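You operate a simulated robot arm through the tools that you are given. There is no shell and no other tool. Be economical: measure what you need, move in short steps, check, and stop when the job is done.

The job below is to be done with a simulated robot arm. You get a single attempt, and the scene is never put back.

Task
Test the emergency stop: hit it, twist it free, reset and restart.

Only the result counts: the job must be done as asked and must still hold three seconds after the hand-in. Knocking over, shifting, dropping, spilling or breaking anything else fails it.

Robot
A 7-joint arm with a two-finger gripper, hanging from a carriage that runs on a rail from [-1, 1863] to [0, -617] (x, y) and turns from -6.807 to 5.184 rad about z. Base frame: it is fixed where the carriage stands at the start and does not move with it; the origin is on the floor, on the carriage's upright axis, x ahead of it, y to its left, z up. Lengths are in mm, angles in rad, forces in N, time in s.
With the tool pointing down near the work surface it reaches from about 460 to 800 mm from the robot's upright axis, wherever it stands. Its first joint turns from -2.496 to 2.496 rad. Places, roughly: compressor [1500, 200, 800]; compressor drain tap [900, 900, 400]; compressor outlet valve [2100, -800, 1600]; compressor vent valve [1100, 700, 900]; down button [800, -100, 1200]; grey door [800, -100, 800]; lower grey door latch [800, 200, 300]; power knob [800, -200, 1100]; up button [800, 0, 1200]; upper grey door latch [800, 200, 1200]. Payload 1.37 kg.
The tool frame sits at the grasp point between the pads (the TCP): z along the fingers, y along the line on which they close. The tips reach 16 mm beyond it. Largest opening 92 mm; the body of the gripper starts 74 mm behind the TCP.
Orientation is that of the tool frame in the base frame, as a unit quaternion [x, y, z, w]. With the fingers straight down and closing along the base's y, the tool's x points along the base's -x, its y along +y and its z along -z.

Tools
- The arm moves only by the tool send_rows. Its argument "series" is one flat list of numbers, 6 for each row, row after row: the shift along the base's x, y, z in mm, then the turn, a rotation vector about the base's x, y, z in rad. In form: [dx, dy, dz, rx, ry, rz, dx, dy, dz, rx, ry, rz, ...]. A call has 1 to 8 rows; each row shifts and turns the commanded pose from where the row before left it. "jaw" is the closure in counts, from 0 (fully open) to 255 (shut), set as the call begins (left out, the last holds). Each row takes 0.2 s and may step no farther than 50 mm and 0.15 rad from the row before; otherwise, or with a gripper value out of range, the whole call is refused. A pose out of reach is approached as far as the arm can. The call stops where the force on the tool passes 40 N (or 10 N more than at its start, if that is more) or the arm is blocked; 0.2 s more then pass. The fingers move at their own pace and stop on an object; they squeeze with about 26 N. The grip force told is the motor's: it shows also when the fingers shut on nothing. Time passes only in rows, and 0.2 s behind the last, so rows that do not move let the fingers close. The reply holds the time, the measured pose of the TCP, the force on the tool along the base axes, the opening and the grip force, in the units named above and with some noise, with the torque about the TCP (base axes, N m) and any sound that the robot's microphone picked up.
- Cameras (640 x 400 px; columns grow to the right, rows downward): "scene" is now at [298.3, -31.9, 1889.9]; the picture's right is [-0.37, -0.93, 0.00], its down [-0.69, 0.28, -0.67] and it looks along [0.62, -0.25, -0.74] (base axes); focal length 285 px, centre (320, 200). "wrist" rides on the gripper at [71, 19, -111] in the tool frame; the picture's right is [-0.26, 0.97, 0.00], its down [-0.78, -0.21, -0.59] and it looks along [-0.57, -0.15, 0.81] (tool axes); focal length 280 px, centre (320, 200). There is no depth. A picture from a camera that has moved, and an enlarged one, comes with that camera's place and axes in the base frame and with its lens. The place of the scene camera against the robot may be out by one fixed shift of up to 25 mm in any direction.
- camera(camera): a new picture of that camera. It takes no simulated time.
- slide_trunk(by): slides the trunk up (or, below 0, down) by that many mm; the arm and the scene camera ride with it, the base frame stays. It gives what a move gives, with no picture.
- base_move(legs): drives the robot by 1 to 6 legs, each [ahead, left, turn to the left] in mm, mm and rad, along the robot's own axes; the way and the turn of a leg run together, so that a leg with both is an arc; at most 1500 mm and 3.142 rad a leg. The arm and the cameras ride along, it lands a little off, and it stops where it bumps. It keeps to its track: a leg is cut to what the track allows. It gives what a move gives.
- pan_tilt(pan, tilt): turns the head with the scene camera to pan (to the left, within 2.705 rad either way) and tilt (down, from -0.506 to 1.204), counted from straight ahead of the robot. It gives what a move gives.
- enlarge(camera, box): a new picture of the part [left, top, right, bottom] of that camera's present view, enlarged. It takes no simulated time.
- sign_off(): hands the job in; it is judged then, once.

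Work in short steps. Places have to be worked out from the pictures, the camera data and where the tool is seen: move nearer, look again, correct. Check each grasp and each placing, and mend what went wrong. You have 120 turns and 82 pictures in all, those below and enlarged ones among them. Open the gripper and draw the arm clear of the work before you hand the job in, unless the task says otherwise; then end with one line.

The tools are called after ">>>" as name(argument=value, ...) on one line, values as JSON. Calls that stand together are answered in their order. send_rows: Moves the arm, as the interface text tells. Its arguments: {"type":"object","properties":{"series":{"type":"array","items":{"type":"number"}},"jaw":{"type":"number"}},"required":["series"]} The other tools are called the same way: slide_trunk (by) slides the trunk up or down; base_move (legs) drives the base; pan_tilt (pan, tilt) turns the head that bears the scene camera; camera (camera) takes a picture; enlarge (camera, box) takes an enlarged picture of a part of a camera's view; sign_off () hands the job in.

At the start:

```text
time: 0.0
tool_pos: [677.5, -423.2, 1478.0]
tool_rot: [0.0, 1.0, 0.0, 0.001]
ft_force: [0.0, -0.9, -0.4]
wrist_torque: [0.04, 0.04, -0.01]
width: 91.8
gripper_force: 0.0
trunk travel left (down, up): [-525.0, 56.0]
robot x, y, heading: [0.2, -0.6, 0.0]
head pan, tilt: [-0.38, 0.836]
```

scene: 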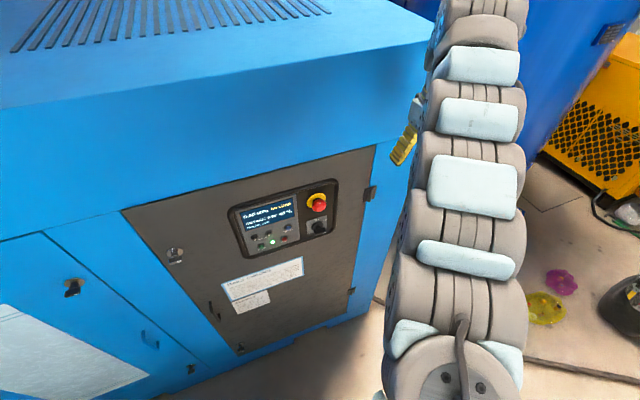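
wrist: 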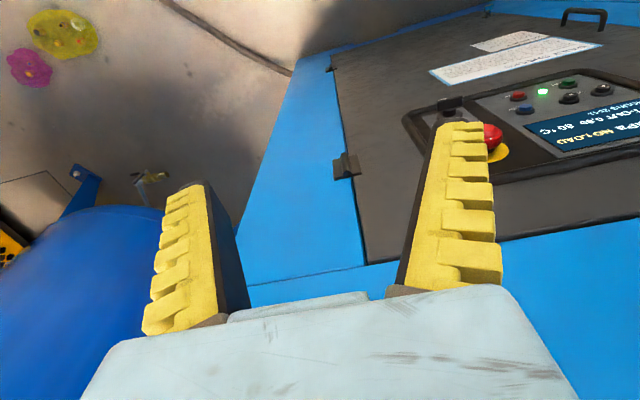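

The panel with the red stop is seen at upper right of the grey door. I enlarge it to read the labels.

>>> enlarge(camera="scene", box=[220, 170, 350, 251])

>>> enlarge(camera="wrist", box=[400, 20, 640, 170])

```text
4.92 times, centred on (285, 210) of scene
camera zoom: at [298.3, -31.9, 1889.9], right [-0.37, -0.93, 0.0], down [-0.69, 0.28, -0.67], along [0.62, -0.25, -0.74], focal length 1404 px, centre (492, 148)
```

zoom: 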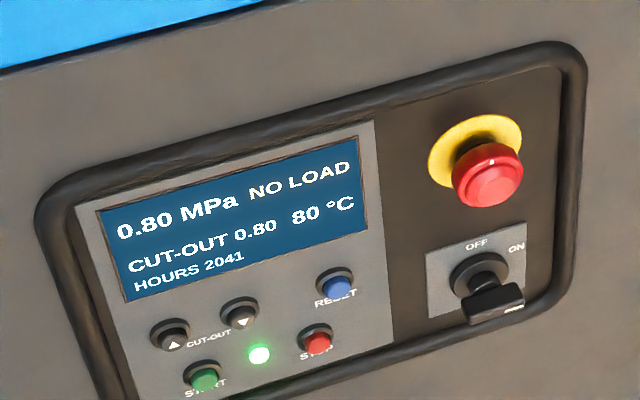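

```text
2.67 times, centred on (520, 95) of wrist
camera zoom: at [604.6, -403.2, 1589.0], right [0.26, 0.97, 0.0], down [0.78, -0.21, 0.59], along [0.57, -0.15, -0.81], focal length 748 px, centre (-213, 480)
```

zoom: 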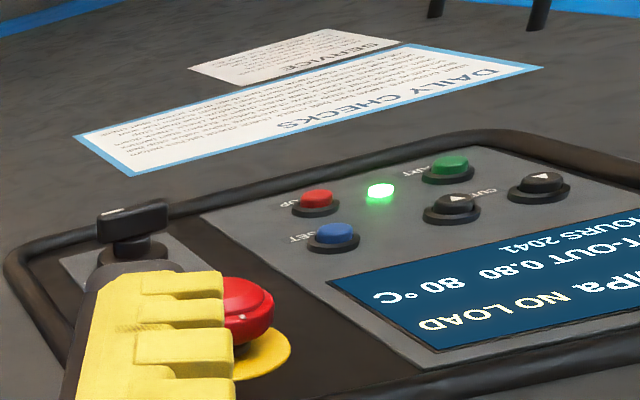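

The stop's cap sits near (795, -232, 1268), and the door faces -x. I turn the tool to point along +x, backing off a little.

>>> send_rows(series=[-10, 0, 0, 0, -0.149, 0, -10, 0, 0, 0, -0.149, 0, -10, 0, 0, 0, -0.149, 0, -10, 0, 0, 0, -0.149, 0, -10, 0, 0, 0, -0.149, 0, -10, 0, 0, 0, -0.149, 0, -10, 0, 0, 0, -0.149, 0, -10, 0, 0, 0, -0.149, 0])

>>> send_rows(series=[0, 20, -20, 0, -0.1297, 0, 0, 20, -20, 0, -0.1297, 0, 0, 20, -20, 0, -0.1297, 0, 0, 20, -20, 0, 0, 0, 0, 0, 0, 0, 0, 0])

>>> camera(camera="wrist")

>>> camera(camera="scene")

```text
time: 1.8
tool_pos: [613.4, -452.6, 1498.5]
tool_rot: [0.046, 0.849, -0.015, 0.526]
ft_force: [0.9, -0.2, 0.5]
wrist_torque: [-0.02, 0.07, 0.0]
width: 92.1
gripper_force: 0.0
out of reach, approached as far as the arm can: row 3, 4
trunk travel left (down, up): [-525.0, 56.0]
robot x, y, heading: [-1.2, 2.1, -0.0]
head pan, tilt: [-0.38, 0.836]
```

```text
time: 3.0
tool_pos: [613.0, -372.9, 1419.3]
tool_rot: [0.049, 0.731, -0.009, 0.68]
ft_force: [0.2, 0.3, -1.0]
wrist_torque: [-0.01, 0.01, 0.0]
width: 92.1
gripper_force: 0.0
trunk travel left (down, up): [-525.0, 56.0]
robot x, y, heading: [0.4, 0.5, -0.001]
head pan, tilt: [-0.38, 0.836]
```

```text
77 pictures are left
camera wrist: at [498.7, -340.9, 1359.0], right [0.1, 0.94, 0.31], down [-0.55, -0.21, 0.81], along [0.83, -0.25, 0.5], focal length 280 px, centre (320, 200)
```

wrist: 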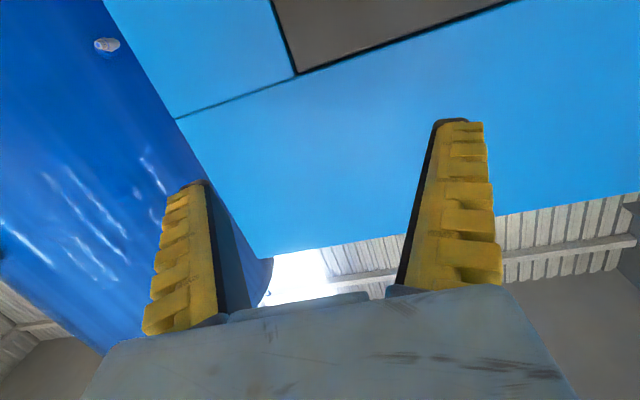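

```text
76 pictures are left
camera scene: at [298.3, -32.0, 1889.9], right [-0.37, -0.93, 0.0], down [-0.69, 0.28, -0.67], along [0.62, -0.25, -0.74], focal length 285 px, centre (320, 200)
```

scene: 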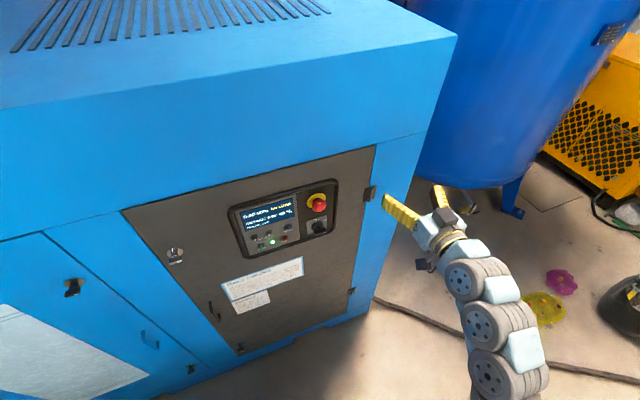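

The tool is nearly horizontal; I correct the residual tilt and move in front of the stop, with about 130 mm of clearance.

>>> send_rows(series=[0, 0, 0, -0.056, -0.072, 0.082, 0, 30, -30, 0, 0, 0, 0, 30, -30, 0, 0, 0, 0, 30, -30, 0, 0, 0, 0, 30, -30, 0, 0, 0, 20, 21, -31, 0, 0, 0, 0, 0, 0, 0, 0, 0])

>>> camera(camera="wrist")

>>> camera(camera="scene")

```text
time: 4.6
tool_pos: [633.5, -233.7, 1272.1]
tool_rot: [0.0, 0.708, 0.001, 0.707]
ft_force: [-0.5, -0.5, 0.0]
wrist_torque: [-0.04, 0.03, 0.02]
width: 92.1
gripper_force: 0.0
trunk travel left (down, up): [-525.0, 56.0]
robot x, y, heading: [-3.5, -2.1, 0.003]
head pan, tilt: [-0.38, 0.836]
```

```text
75 pictures are left
camera wrist: at [522.4, -214.8, 1201.3], right [0.0, 0.96, 0.26], down [-0.59, -0.21, 0.78], along [0.81, -0.15, 0.57], focal length 280 px, centre (320, 200)
```

wrist: 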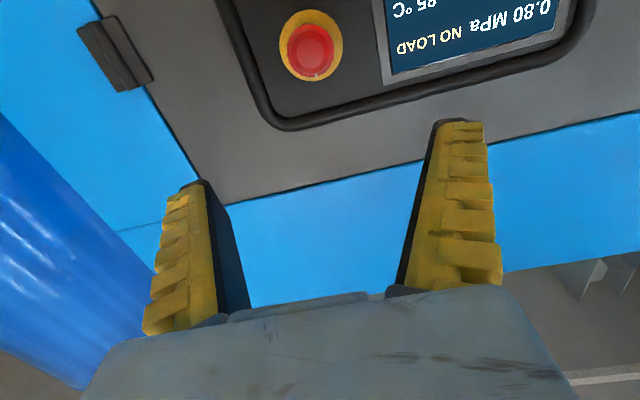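

```text
74 pictures are left
camera scene: at [298.3, -32.0, 1889.9], right [-0.37, -0.93, 0.0], down [-0.69, 0.28, -0.67], along [0.62, -0.25, -0.74], focal length 285 px, centre (320, 200)
```

scene: 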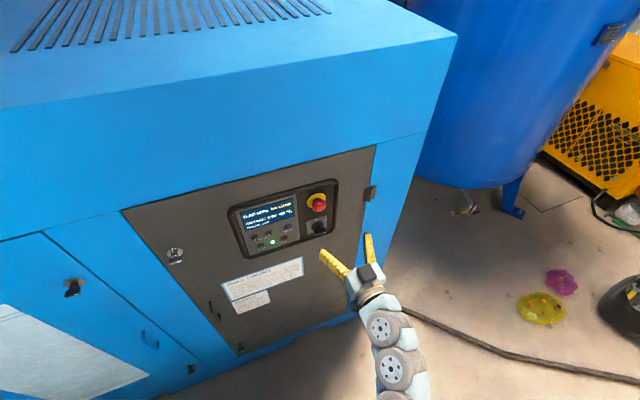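

New triangulation puts the cap near (804, -231, 1238). I close the jaws, line up and move closer for another look.

>>> send_rows(series=[20, 1, -17, 0, 0, 0, 25, 1, -17, 0, 0, 0, 0, 0, 0, 0, 0, 0, 0, 0, 0, 0, 0, 0], jaw=255)

>>> camera(camera="wrist")

```text
time: 5.6
tool_pos: [679.3, -231.9, 1235.8]
tool_rot: [0.0, 0.708, 0.001, 0.707]
ft_force: [-0.8, 0.2, -0.2]
wrist_torque: [-0.02, 0.02, -0.01]
width: 0.0
gripper_force: 25.8
trunk travel left (down, up): [-525.0, 56.0]
robot x, y, heading: [-0.4, 1.3, -0.001]
head pan, tilt: [-0.38, 0.836]
```

```text
73 pictures are left
camera wrist: at [566.2, -212.4, 1164.6], right [0.0, 0.96, 0.26], down [-0.59, -0.21, 0.78], along [0.81, -0.15, 0.57], focal length 280 px, centre (320, 200)
```

wrist: 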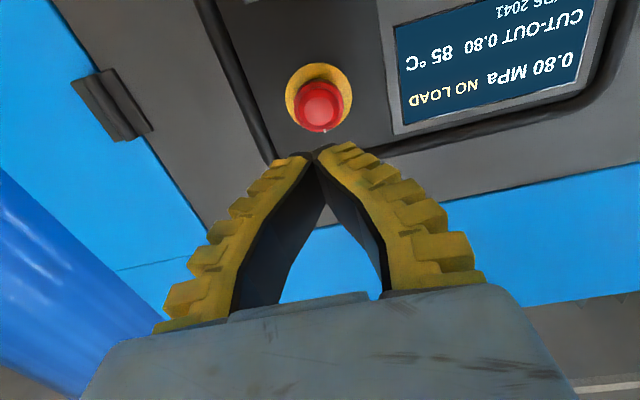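

The cap's ray agrees: y≈-231, z≈1237. I push straight ahead until contact.

>>> send_rows(series=[35, 0, 0, 0, 0, 0, 30, 0, 0, 0, 0, 0, 8, 0, 0, 0, 0, 0, 8, 0, 0, 0, 0, 0, 5, 0, 0, 0, 0, 0, 5, 0, 0, 0, 0, 0, 5, 0, 0, 0, 0, 0, 5, 0, 0, 0, 0, 0])

>>> camera(camera="wrist")

```text
time: 7.4
tool_pos: [777.4, -230.1, 1233.1]
tool_rot: [0.0, 0.708, 0.002, 0.706]
ft_force: [0.0, 0.5, 0.1]
wrist_torque: [0.02, -0.02, 0.02]
width: 0.0
gripper_force: 26.2
trunk travel left (down, up): [-525.0, 56.0]
robot x, y, heading: [-4.0, -0.8, -0.002]
head pan, tilt: [-0.38, 0.836]
```

```text
72 pictures are left
camera wrist: at [666.0, -211.7, 1163.8], right [0.0, 0.96, 0.26], down [-0.59, -0.21, 0.78], along [0.81, -0.15, 0.57], focal length 280 px, centre (320, 200)
```

wrist: 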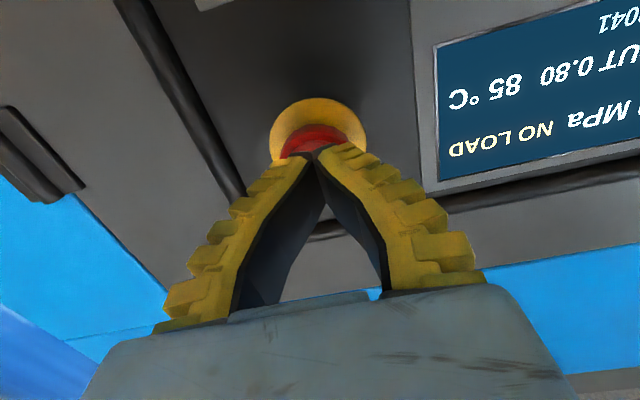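

Still no contact, nearly there. I keep pushing in small steps with a slight rise.

>>> send_rows(series=[4, 0, 4, 0, 0, 0, 4, 0, 0, 0, 0, 0, 4, 0, 0, 0, 0, 0, 4, 0, 0, 0, 0, 0, 4, 0, 0, 0, 0, 0, 4, 0, 0, 0, 0, 0])

>>> camera(camera="wrist")

```text
time: 8.7
tool_pos: [795.0, -234.0, 1237.3]
tool_rot: [0.002, 0.709, 0.0, 0.706]
ft_force: [-31.8, 5.7, 5.0]
wrist_torque: [-0.08, -0.07, 0.0]
width: 6.1
gripper_force: 27.8
trunk travel left (down, up): [-525.0, 56.0]
robot x, y, heading: [1.9, -0.5, 0.002]
head pan, tilt: [-0.38, 0.836]
heard: click
stopped in row 6: the force on the tool passed its limit at 42 N (the readings are from after the stop); the commanded pose is now the measured one
```

```text
71 pictures are left
camera wrist: at [683.8, -213.6, 1167.3], right [0.0, 0.96, 0.26], down [-0.59, -0.21, 0.78], along [0.81, -0.16, 0.57], focal length 280 px, centre (320, 200)
```

wrist: 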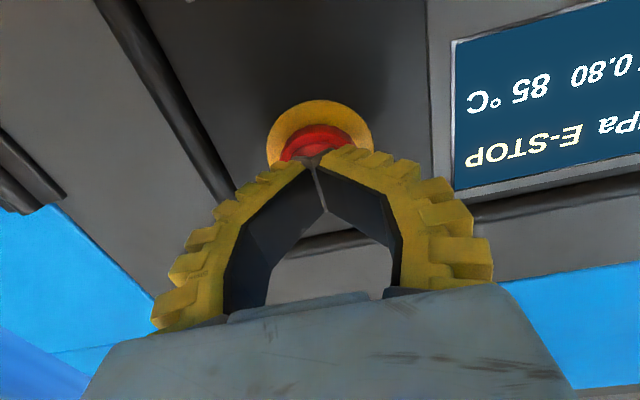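

The display reads E-STOP and a click was heard. I back off, open to about 65 mm, and look at the cap for twist arrows.

>>> send_rows(series=[-20, 0, 0, 0, 0, 0, -35, 3, 0, 0, 0, 0, -35, 0, 0, 0, 0, 0, -10, 0, 0, 0, 0, 0, 0, 0, 0, 0, 0, 0], jaw=70)

>>> enlarge(camera="wrist", box=[240, 40, 400, 140])

>>> enlarge(camera="scene", box=[220, 170, 350, 251])

```text
time: 9.9
tool_pos: [698.8, -229.3, 1240.4]
tool_rot: [0.001, 0.707, 0.001, 0.707]
ft_force: [0.4, -0.4, 0.1]
wrist_torque: [-0.01, -0.03, -0.02]
width: 68.6
gripper_force: 1.7
trunk travel left (down, up): [-525.0, 56.0]
robot x, y, heading: [-0.9, -0.6, 0.001]
head pan, tilt: [-0.38, 0.836]
```

```text
4.00 times, centred on (320, 90) of wrist
camera zoom: at [588.0, -209.7, 1169.9], right [0.0, 0.96, 0.26], down [-0.59, -0.21, 0.78], along [0.81, -0.16, 0.57], focal length 1122 px, centre (320, 640)
```

zoom: 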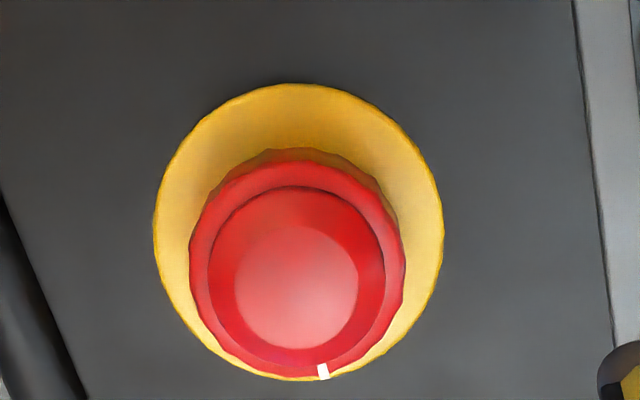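

```text
4.92 times, centred on (285, 210) of scene
camera zoom: at [298.3, -32.1, 1889.9], right [-0.37, -0.93, 0.0], down [-0.69, 0.28, -0.67], along [0.62, -0.25, -0.74], focal length 1404 px, centre (492, 148)
```

zoom: 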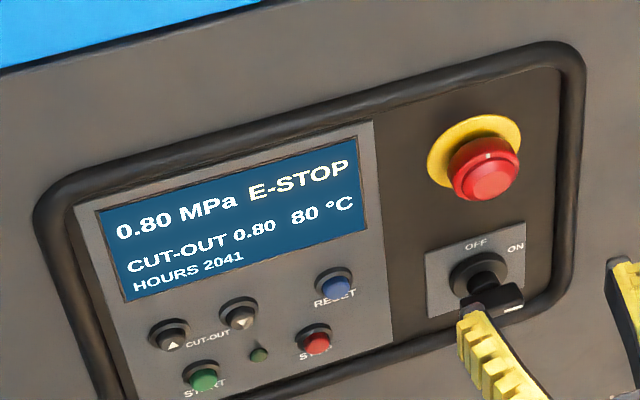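

The cap is ~41 mm across at about (808, -233, 1237), with a white mark at the top. I pre-turn the tool counter-clockwise and slide the open jaws over the cap.

>>> send_rows(series=[0, -4, -3, -0.15, 0, 0, 0, 0, 0, -0.15, 0, 0, 0, 0, 0, -0.15, 0, 0, 40, 0, 0, 0, 0, 0, 40, 0, 0, 0, 0, 0, 15, 0, 0, 0, 0, 0, 10, 0, 0, 0, 0, 0, 0, 0, 0, 0, 0, 0])

>>> camera(camera="wrist")

>>> enlarge(camera="scene", box=[255, 170, 385, 251])

```text
time: 11.7
tool_pos: [805.0, -233.0, 1237.2]
tool_rot: [-0.157, 0.689, -0.157, 0.69]
ft_force: [-0.1, -0.4, -0.3]
wrist_torque: [-0.01, 0.0, -0.01]
width: 69.0
gripper_force: 1.4
trunk travel left (down, up): [-525.0, 56.0]
robot x, y, heading: [0.6, -3.3, -0.0]
head pan, tilt: [-0.38, 0.836]
```

```text
68 pictures are left
camera wrist: at [693.3, -246.7, 1164.7], right [0.0, 0.98, -0.18], down [-0.59, 0.15, 0.79], along [0.81, 0.11, 0.58], focal length 280 px, centre (320, 200)
```

wrist: 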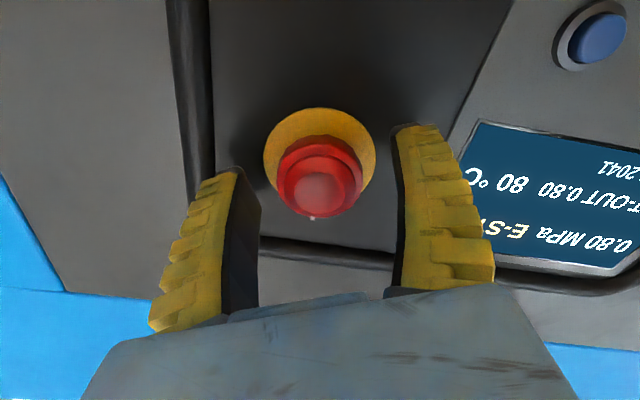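

```text
4.92 times, centred on (320, 210) of scene
camera zoom: at [298.3, -32.1, 1889.9], right [-0.37, -0.93, 0.0], down [-0.69, 0.28, -0.67], along [0.62, -0.25, -0.74], focal length 1404 px, centre (320, 148)
```

zoom: 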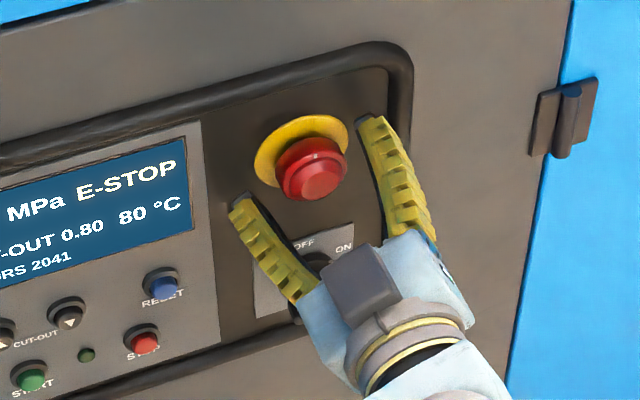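

The jaws straddle the cap. I go 5 mm further and close on it.

>>> send_rows(series=[5, 0, 0, 0, 0, 0, 0, 0, 0, 0, 0, 0])

>>> send_rows(series=[0, 0, 0, 0, 0, 0, 0, 0, 0, 0, 0, 0, 0, 0, 0, 0, 0, 0, 0, 0, 0, 0, 0, 0], jaw=255)

>>> camera(camera="wrist")

```text
time: 12.3
tool_pos: [809.9, -234.1, 1235.5]
tool_rot: [-0.157, 0.689, -0.158, 0.689]
ft_force: [0.6, 0.3, -0.1]
wrist_torque: [-0.02, -0.03, 0.02]
width: 69.2
gripper_force: 1.1
trunk travel left (down, up): [-525.0, 56.0]
robot x, y, heading: [-2.0, 0.6, 0.0]
head pan, tilt: [-0.38, 0.836]
```

```text
time: 13.3
tool_pos: [809.4, -233.6, 1237.0]
tool_rot: [-0.158, 0.689, -0.156, 0.69]
ft_force: [-5.3, 1.8, 3.5]
wrist_torque: [0.0, -0.39, 0.21]
width: 36.0
gripper_force: 27.6
trunk travel left (down, up): [-525.0, 56.0]
robot x, y, heading: [-2.5, 2.7, 0.002]
head pan, tilt: [-0.38, 0.836]
```

```text
66 pictures are left
camera wrist: at [697.7, -247.2, 1164.9], right [0.0, 0.98, -0.18], down [-0.59, 0.15, 0.79], along [0.81, 0.11, 0.58], focal length 280 px, centre (320, 200)
```

wrist: 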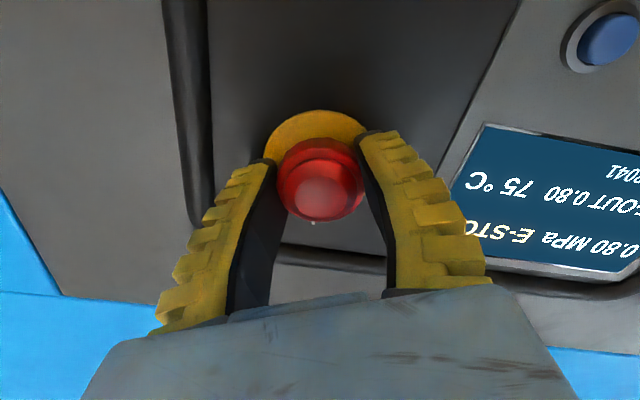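

Gripped well. I twist clockwise (positive about x) in steps.

>>> send_rows(series=[0, 0, 0, 0.12, 0, 0, 0, 0, 0, 0.12, 0, 0, 0, 0, 0, 0.12, 0, 0, 0, 0, 0, 0.12, 0, 0, 0, 0, 0, 0.12, 0, 0, 0, 0, 0, 0.12, 0, 0])

>>> camera(camera="wrist")

```text
time: 14.7
tool_pos: [810.0, -233.7, 1237.2]
tool_rot: [0.097, 0.7, 0.096, 0.701]
ft_force: [-5.2, 6.5, 5.1]
wrist_torque: [0.01, -0.26, 0.05]
width: 35.5
gripper_force: 27.6
trunk travel left (down, up): [-525.0, 56.0]
robot x, y, heading: [3.4, -0.5, -0.002]
head pan, tilt: [-0.38, 0.836]
```

```text
65 pictures are left
camera wrist: at [697.6, -195.2, 1174.2], right [0.0, 0.86, 0.51], down [-0.59, -0.41, 0.69], along [0.81, -0.3, 0.51], focal length 280 px, centre (320, 200)
```

wrist: 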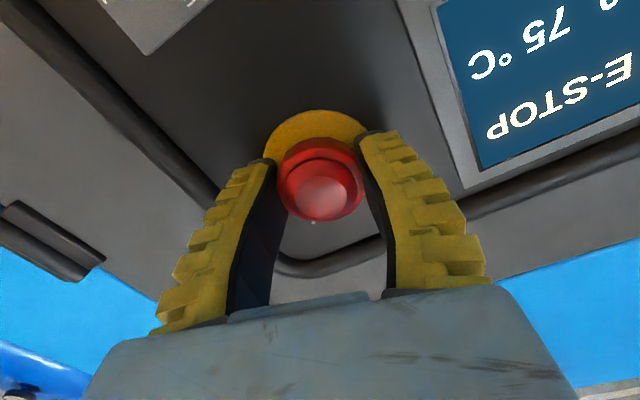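

The cap's mark turns with the gripper (0.72 rad so far), but no release click yet. I keep twisting.

>>> send_rows(series=[0, 0, 0, 0.12, 0, 0, 0, 0, 0, 0.12, 0, 0, 0, 0, 0, 0.12, 0, 0, 0, 0, 0, 0.12, 0, 0])

>>> camera(camera="wrist")

```text
time: 15.7
tool_pos: [810.0, -232.8, 1237.0]
tool_rot: [0.261, 0.657, 0.261, 0.657]
ft_force: [-6.0, 10.2, 8.9]
wrist_torque: [-0.03, -0.1, -0.02]
width: 35.3
gripper_force: 27.9
trunk travel left (down, up): [-525.0, 56.0]
robot x, y, heading: [1.6, 2.2, -0.0]
head pan, tilt: [-0.38, 0.836]
```

```text
64 pictures are left
camera wrist: at [698.0, -170.1, 1199.1], right [0.0, 0.52, 0.85], down [-0.59, -0.69, 0.42], along [0.81, -0.5, 0.31], focal length 280 px, centre (320, 200)
```

wrist: 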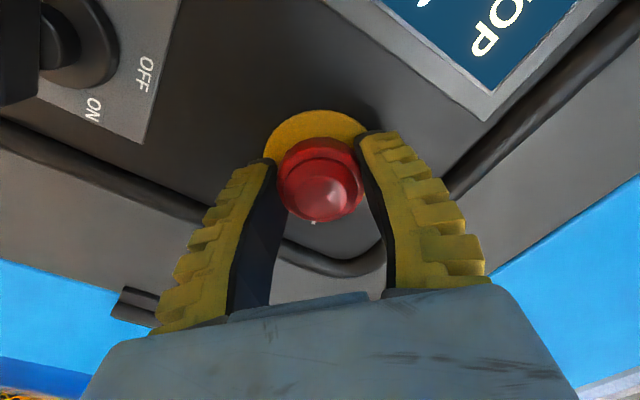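

1.2 rad turned and still no click. I go on a little further.

>>> send_rows(series=[0, 0, 0, 0.12, 0, 0, 0, 0, 0, 0.12, 0, 0, 0, 0, 0, 0.12, 0, 0, 0, 0, 0, 0, 0, 0])

>>> camera(camera="wrist")

>>> enlarge(camera="scene", box=[220, 170, 350, 251])

```text
time: 16.7
tool_pos: [809.2, -232.7, 1237.1]
tool_rot: [0.375, 0.6, 0.374, 0.6]
ft_force: [-7.3, 13.1, 13.5]
wrist_torque: [-0.04, -0.2, 0.15]
width: 35.2
gripper_force: 27.9
trunk travel left (down, up): [-525.0, 56.0]
robot x, y, heading: [7.9, 5.4, 0.0]
head pan, tilt: [-0.38, 0.836]
```

```text
63 pictures are left
camera wrist: at [698.3, -160.3, 1224.0], right [0.0, 0.19, 0.98], down [-0.59, -0.79, 0.15], along [0.81, -0.58, 0.11], focal length 280 px, centre (320, 200)
```

wrist: 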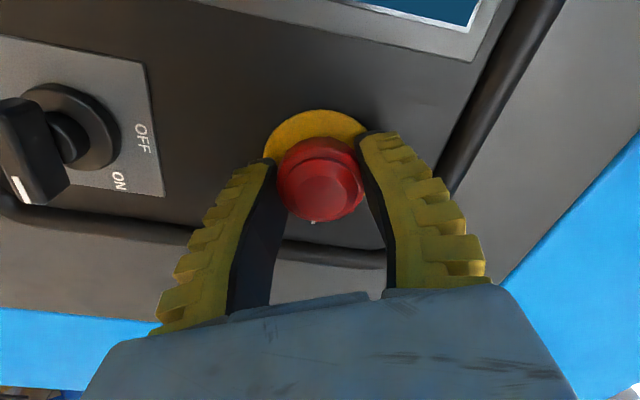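

```text
4.92 times, centred on (285, 210) of scene
camera zoom: at [298.4, -31.6, 1890.0], right [-0.37, -0.93, 0.0], down [-0.69, 0.28, -0.67], along [0.62, -0.25, -0.74], focal length 1404 px, centre (492, 148)
```

zoom: 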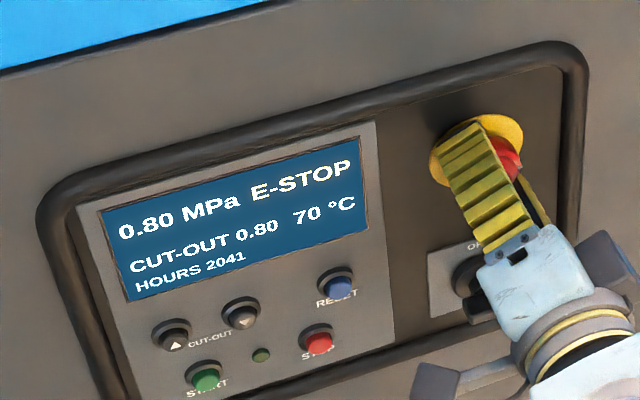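

The cap has turned about 90° with no click; the grip may be holding the cap in. I open the jaws and listen/look.

>>> send_rows(series=[0, 0, 0, 0, 0, 0, 0, 0, 0, 0, 0, 0, 0, 0, 0, 0, 0, 0], jaw=70)

>>> camera(camera="wrist")

```text
time: 17.5
tool_pos: [810.0, -233.8, 1236.6]
tool_rot: [0.373, 0.601, 0.373, 0.6]
ft_force: [-1.0, 0.5, 0.1]
wrist_torque: [-0.01, -0.03, 0.02]
width: 68.8
gripper_force: 1.4
trunk travel left (down, up): [-525.0, 56.0]
robot x, y, heading: [-0.6, -0.4, 0.009]
head pan, tilt: [-0.38, 0.836]
```

```text
61 pictures are left
camera wrist: at [697.8, -161.9, 1223.2], right [0.0, 0.19, 0.98], down [-0.59, -0.79, 0.16], along [0.81, -0.58, 0.11], focal length 280 px, centre (320, 200)
```

wrist: 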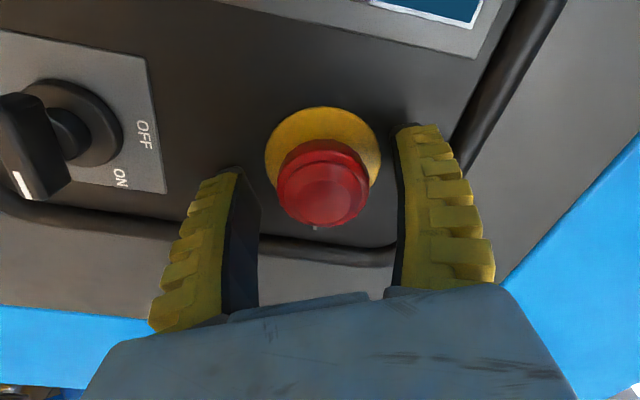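

I retreat to the earlier viewing pose to compare how far the cap protrudes.

>>> send_rows(series=[-35, 0, 0, 0, 0, 0, -35, 0, 0, -0.14, 0, 0, -41, 4, 4, -0.14, 0, 0, 0, 0, 0, -0.14, 0, 0, 0, 0, 0, -0.14, 0, 0, 0, 0, 0, -0.14, 0, 0, 0, 0, 0, -0.14, 0, 0, 0, 0, 0, -0.14, 0, 0])

>>> send_rows(series=[0, 0, 0, -0.134, 0, 0, 0, 0, 0, 0, 0, 0])

>>> enlarge(camera="wrist", box=[240, 40, 400, 140])

>>> enlarge(camera="scene", box=[220, 170, 350, 251])

```text
time: 19.3
tool_pos: [700.0, -231.0, 1239.6]
tool_rot: [0.047, 0.706, 0.045, 0.705]
ft_force: [0.8, -0.1, -0.4]
wrist_torque: [0.0, -0.05, -0.03]
width: 68.8
gripper_force: 1.3
trunk travel left (down, up): [-525.0, 56.0]
robot x, y, heading: [-1.7, -0.1, -0.001]
head pan, tilt: [-0.38, 0.836]
```

```text
time: 19.9
tool_pos: [698.6, -229.8, 1241.4]
tool_rot: [-0.001, 0.707, 0.001, 0.707]
ft_force: [0.2, 0.0, -0.5]
wrist_torque: [0.02, 0.0, 0.01]
width: 69.0
gripper_force: 1.7
trunk travel left (down, up): [-525.0, 56.0]
robot x, y, heading: [0.6, 2.7, -0.003]
head pan, tilt: [-0.38, 0.836]
```

```text
4.00 times, centred on (320, 90) of wrist
camera zoom: at [586.7, -211.1, 1170.3], right [0.0, 0.97, 0.26], down [-0.59, -0.21, 0.78], along [0.81, -0.15, 0.57], focal length 1122 px, centre (320, 640)
```

zoom: 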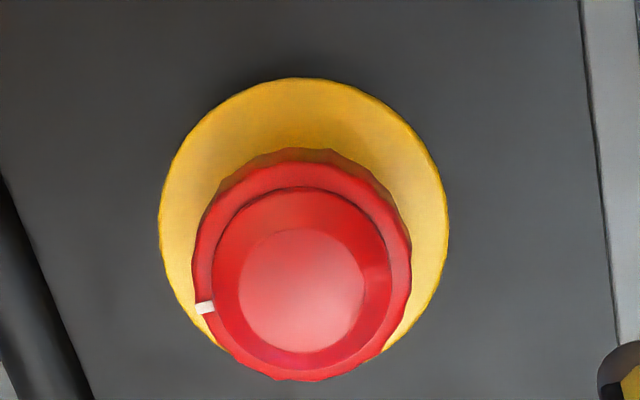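

```text
4.92 times, centred on (285, 210) of scene
camera zoom: at [298.3, -32.1, 1889.9], right [-0.37, -0.93, 0.0], down [-0.69, 0.28, -0.67], along [0.62, -0.25, -0.74], focal length 1404 px, centre (492, 148)
```

zoom: 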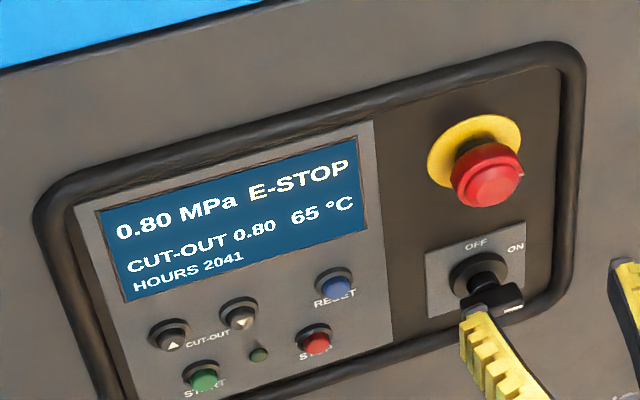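

The cap stands out as at the start, so the stop is released (the screen holds E-STOP until reset). RESET should be near (820, -136, 1159); I close the jaws and move before it.

>>> send_rows(series=[0, 30, -25, 0, 0, 0, 0, 32, -29, 0, 0, 0, 15, 32, -28, 0, 0, 0, 20, 0, 0, 0, 0, 0, 0, 0, 0, 0, 0, 0, 0, 0, 0, 0, 0, 0], jaw=255)

>>> camera(camera="wrist")

```text
time: 21.3
tool_pos: [733.6, -137.2, 1160.7]
tool_rot: [0.0, 0.707, -0.002, 0.707]
ft_force: [0.4, 0.2, 0.2]
wrist_torque: [-0.04, 0.03, 0.0]
width: 0.0
gripper_force: 26.0
trunk travel left (down, up): [-525.0, 56.0]
robot x, y, heading: [0.7, 0.1, -0.0]
head pan, tilt: [-0.38, 0.836]
```

```text
58 pictures are left
camera wrist: at [620.9, -118.3, 1090.1], right [0.0, 0.97, 0.26], down [-0.59, -0.21, 0.78], along [0.81, -0.15, 0.57], focal length 280 px, centre (320, 200)
```

wrist: 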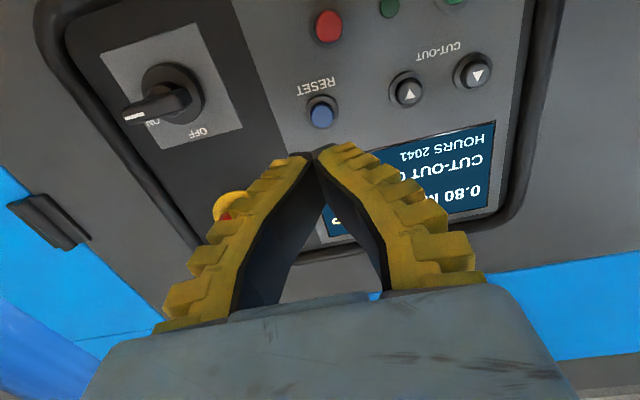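

RESET's ray gives about (830, -135, 1160), already lined up. I push forward gently.

>>> send_rows(series=[35, 1, 0, 0, 0, 0, 25, 1, 0, 0, 0, 0, 6, 0, 0, 0, 0, 0, 4, 0, 0, 0, 0, 0, 4, 0, 0, 0, 0, 0, 4, 0, 0, 0, 0, 0, 4, 0, 0, 0, 0, 0, 4, 0, 0, 0, 0, 0])

>>> camera(camera="wrist")

```text
time: 23.1
tool_pos: [814.6, -135.2, 1157.5]
tool_rot: [0.0, 0.709, -0.001, 0.705]
ft_force: [-31.3, 0.6, 12.4]
wrist_torque: [-0.01, -0.12, -0.06]
width: 6.0
gripper_force: 28.1
trunk travel left (down, up): [-525.0, 56.0]
robot x, y, heading: [1.0, 2.7, -0.006]
head pan, tilt: [-0.38, 0.836]
heard: click
```

```text
57 pictures are left
camera wrist: at [703.7, -115.3, 1087.8], right [0.0, 0.97, 0.26], down [-0.59, -0.21, 0.78], along [0.81, -0.16, 0.57], focal length 280 px, centre (320, 200)
```

wrist: 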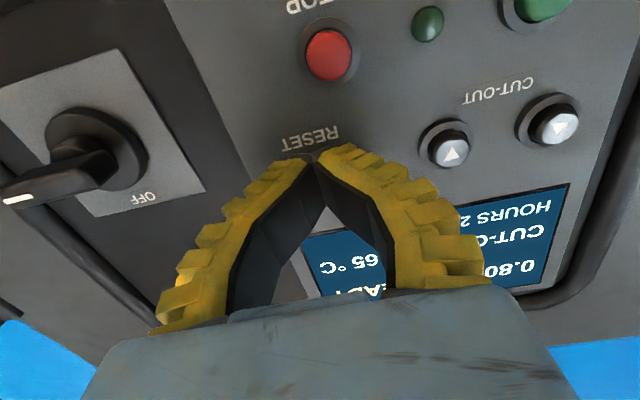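

Click heard and the display seems to read READY. I back off and move before START, near (830, -38, 1111).

>>> send_rows(series=[-40, 0, 0, 0, 0, 0, -40, 0, 0, 0, 0, 0, 0, 32, -15, 0, 0, 0, 0, 33, -16, 0, 0, 0, 0, 32, -15, 0, 0, 0, 0, 0, 0, 0, 0, 0])

>>> camera(camera="wrist")

>>> enlarge(camera="scene", box=[220, 170, 350, 251])

```text
time: 24.5
tool_pos: [740.2, -38.8, 1113.6]
tool_rot: [0.0, 0.707, 0.0, 0.707]
ft_force: [-0.2, 0.0, -0.4]
wrist_torque: [0.02, 0.02, -0.03]
width: 0.0
gripper_force: 27.5
trunk travel left (down, up): [-525.0, 56.0]
robot x, y, heading: [-2.4, 1.2, -0.001]
head pan, tilt: [-0.38, 0.836]
```

```text
56 pictures are left
camera wrist: at [628.3, -20.3, 1043.6], right [0.0, 0.97, 0.26], down [-0.59, -0.21, 0.78], along [0.81, -0.15, 0.57], focal length 280 px, centre (320, 200)
```

wrist: 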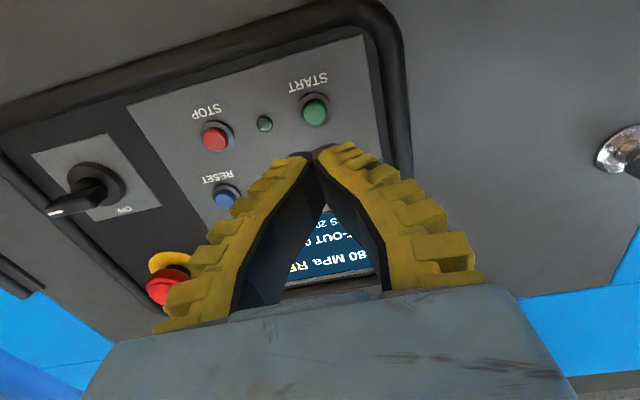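

```text
4.92 times, centred on (285, 210) of scene
camera zoom: at [298.3, -32.1, 1889.9], right [-0.37, -0.93, 0.0], down [-0.69, 0.28, -0.67], along [0.62, -0.25, -0.74], focal length 1404 px, centre (492, 148)
```

zoom: 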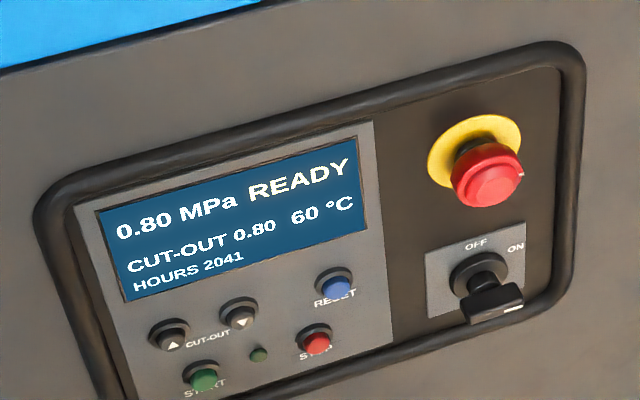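

The screen reads READY. START lies at about (830, -40, 1108); I push it.

>>> send_rows(series=[35, -1, -4, 0, 0, 0, 25, -1, 0, 0, 0, 0, 4, 0, 0, 0, 0, 0, 4, 0, 0, 0, 0, 0, 4, 0, 0, 0, 0, 0, 4, 0, 0, 0, 0, 0, 0, 0, 0, 0, 0, 0])

>>> enlarge(camera="scene", box=[220, 170, 350, 251])

```text
time: 26.1
tool_pos: [812.4, -39.6, 1109.2]
tool_rot: [0.0, 0.708, 0.0, 0.706]
ft_force: [-15.3, -0.3, 5.3]
wrist_torque: [0.08, 0.03, -0.04]
width: 6.1
gripper_force: 27.3
trunk travel left (down, up): [-525.0, 56.0]
robot x, y, heading: [4.1, -0.4, -0.005]
head pan, tilt: [-0.38, 0.836]
heard: click
```

```text
4.92 times, centred on (285, 210) of scene
camera zoom: at [297.8, -32.1, 1889.5], right [-0.37, -0.93, 0.0], down [-0.69, 0.28, -0.67], along [0.62, -0.25, -0.74], focal length 1404 px, centre (492, 148)
```

zoom: 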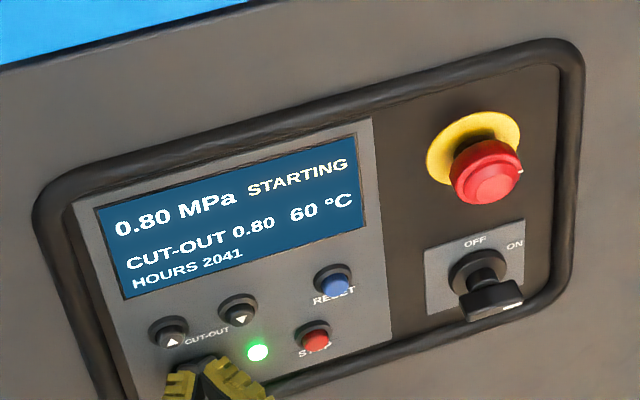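

The display reads STARTING with the lamp lit. I draw the arm clear, open the jaws, and watch that it runs.

>>> send_rows(series=[-40, 0, 0, 0, 0, 0, -40, 0, 0, 0, 0, 0, -40, 0, 0, 0, 0, 0, -30, 0, 0, 0, 0, 0])

>>> send_rows(series=[0, 0, 0, 0, 0, 0, 0, 0, 0, 0, 0, 0, 0, 0, 0, 0, 0, 0, 0, 0, 0, 0, 0, 0, 0, 0, 0, 0, 0, 0, 0, 0, 0, 0, 0, 0, 0, 0, 0, 0, 0, 0, 0, 0, 0, 0, 0, 0], jaw=0)

>>> send_rows(series=[0, 0, 0, 0, 0, 0, 0, 0, 0, 0, 0, 0, 0, 0, 0, 0, 0, 0, 0, 0, 0, 0, 0, 0, 0, 0, 0, 0, 0, 0, 0, 0, 0, 0, 0, 0, 0, 0, 0, 0, 0, 0, 0, 0, 0, 0, 0, 0])

>>> enlarge(camera="scene", box=[220, 170, 350, 251])

>>> camera(camera="scene")

```text
time: 27.1
tool_pos: [664.7, -39.3, 1106.7]
tool_rot: [0.0, 0.708, 0.0, 0.706]
ft_force: [-0.3, -0.1, 0.0]
wrist_torque: [0.02, -0.04, -0.03]
width: 0.1
gripper_force: 27.5
trunk travel left (down, up): [-525.0, 56.0]
robot x, y, heading: [2.0, -0.9, -0.001]
head pan, tilt: [-0.38, 0.836]
```

```text
time: 28.9
tool_pos: [666.0, -40.6, 1108.4]
tool_rot: [0.0, 0.707, -0.001, 0.707]
ft_force: [-0.1, 0.0, -0.1]
wrist_torque: [-0.01, 0.02, -0.02]
width: 91.8
gripper_force: 0.1
trunk travel left (down, up): [-525.0, 56.0]
robot x, y, heading: [-1.1, 0.5, 0.002]
head pan, tilt: [-0.38, 0.836]
```

```text
time: 30.7
tool_pos: [665.6, -40.4, 1108.5]
tool_rot: [0.0, 0.707, -0.001, 0.707]
ft_force: [0.2, -0.4, 0.0]
wrist_torque: [0.0, -0.01, -0.01]
width: 91.7
gripper_force: 0.1
trunk travel left (down, up): [-525.0, 56.0]
robot x, y, heading: [1.1, -0.8, -0.003]
head pan, tilt: [-0.38, 0.836]
```

```text
4.92 times, centred on (285, 210) of scene
camera zoom: at [298.3, -32.1, 1889.9], right [-0.37, -0.93, 0.0], down [-0.69, 0.28, -0.67], along [0.62, -0.25, -0.74], focal length 1404 px, centre (492, 148)
```

zoom: 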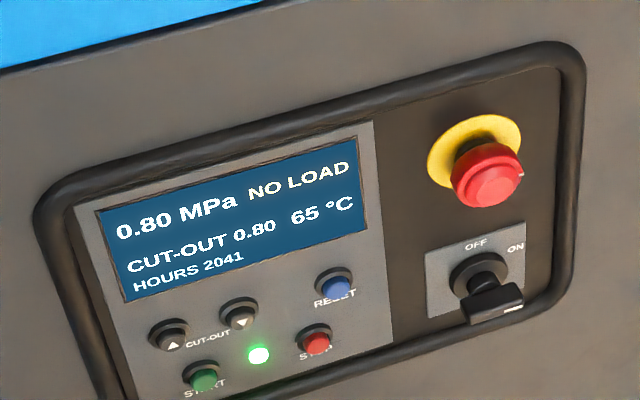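

```text
52 pictures are left
camera scene: at [298.3, -32.1, 1889.9], right [-0.37, -0.93, 0.0], down [-0.69, 0.28, -0.67], along [0.62, -0.25, -0.74], focal length 285 px, centre (320, 200)
```

scene: 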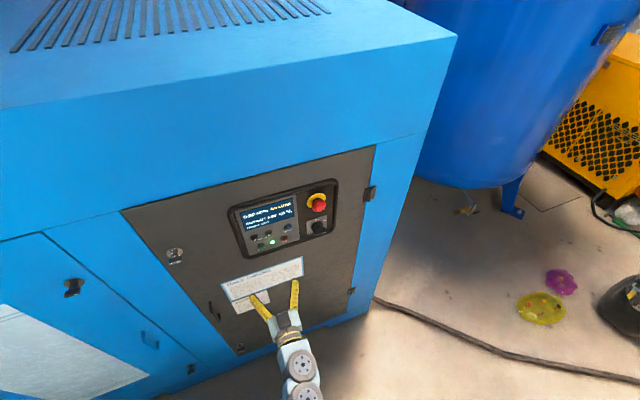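

The machine is running again in NO LOAD with the lamp lit, as at the start. The stop is out, and the arm is clear with the jaws open, so I hand in.

>>> sign_off()

```text
The job is handed in.
```

The emergency stop was hit, twisted free and reset, and the compressor was restarted; it is running in NO LOAD again, as at the start.
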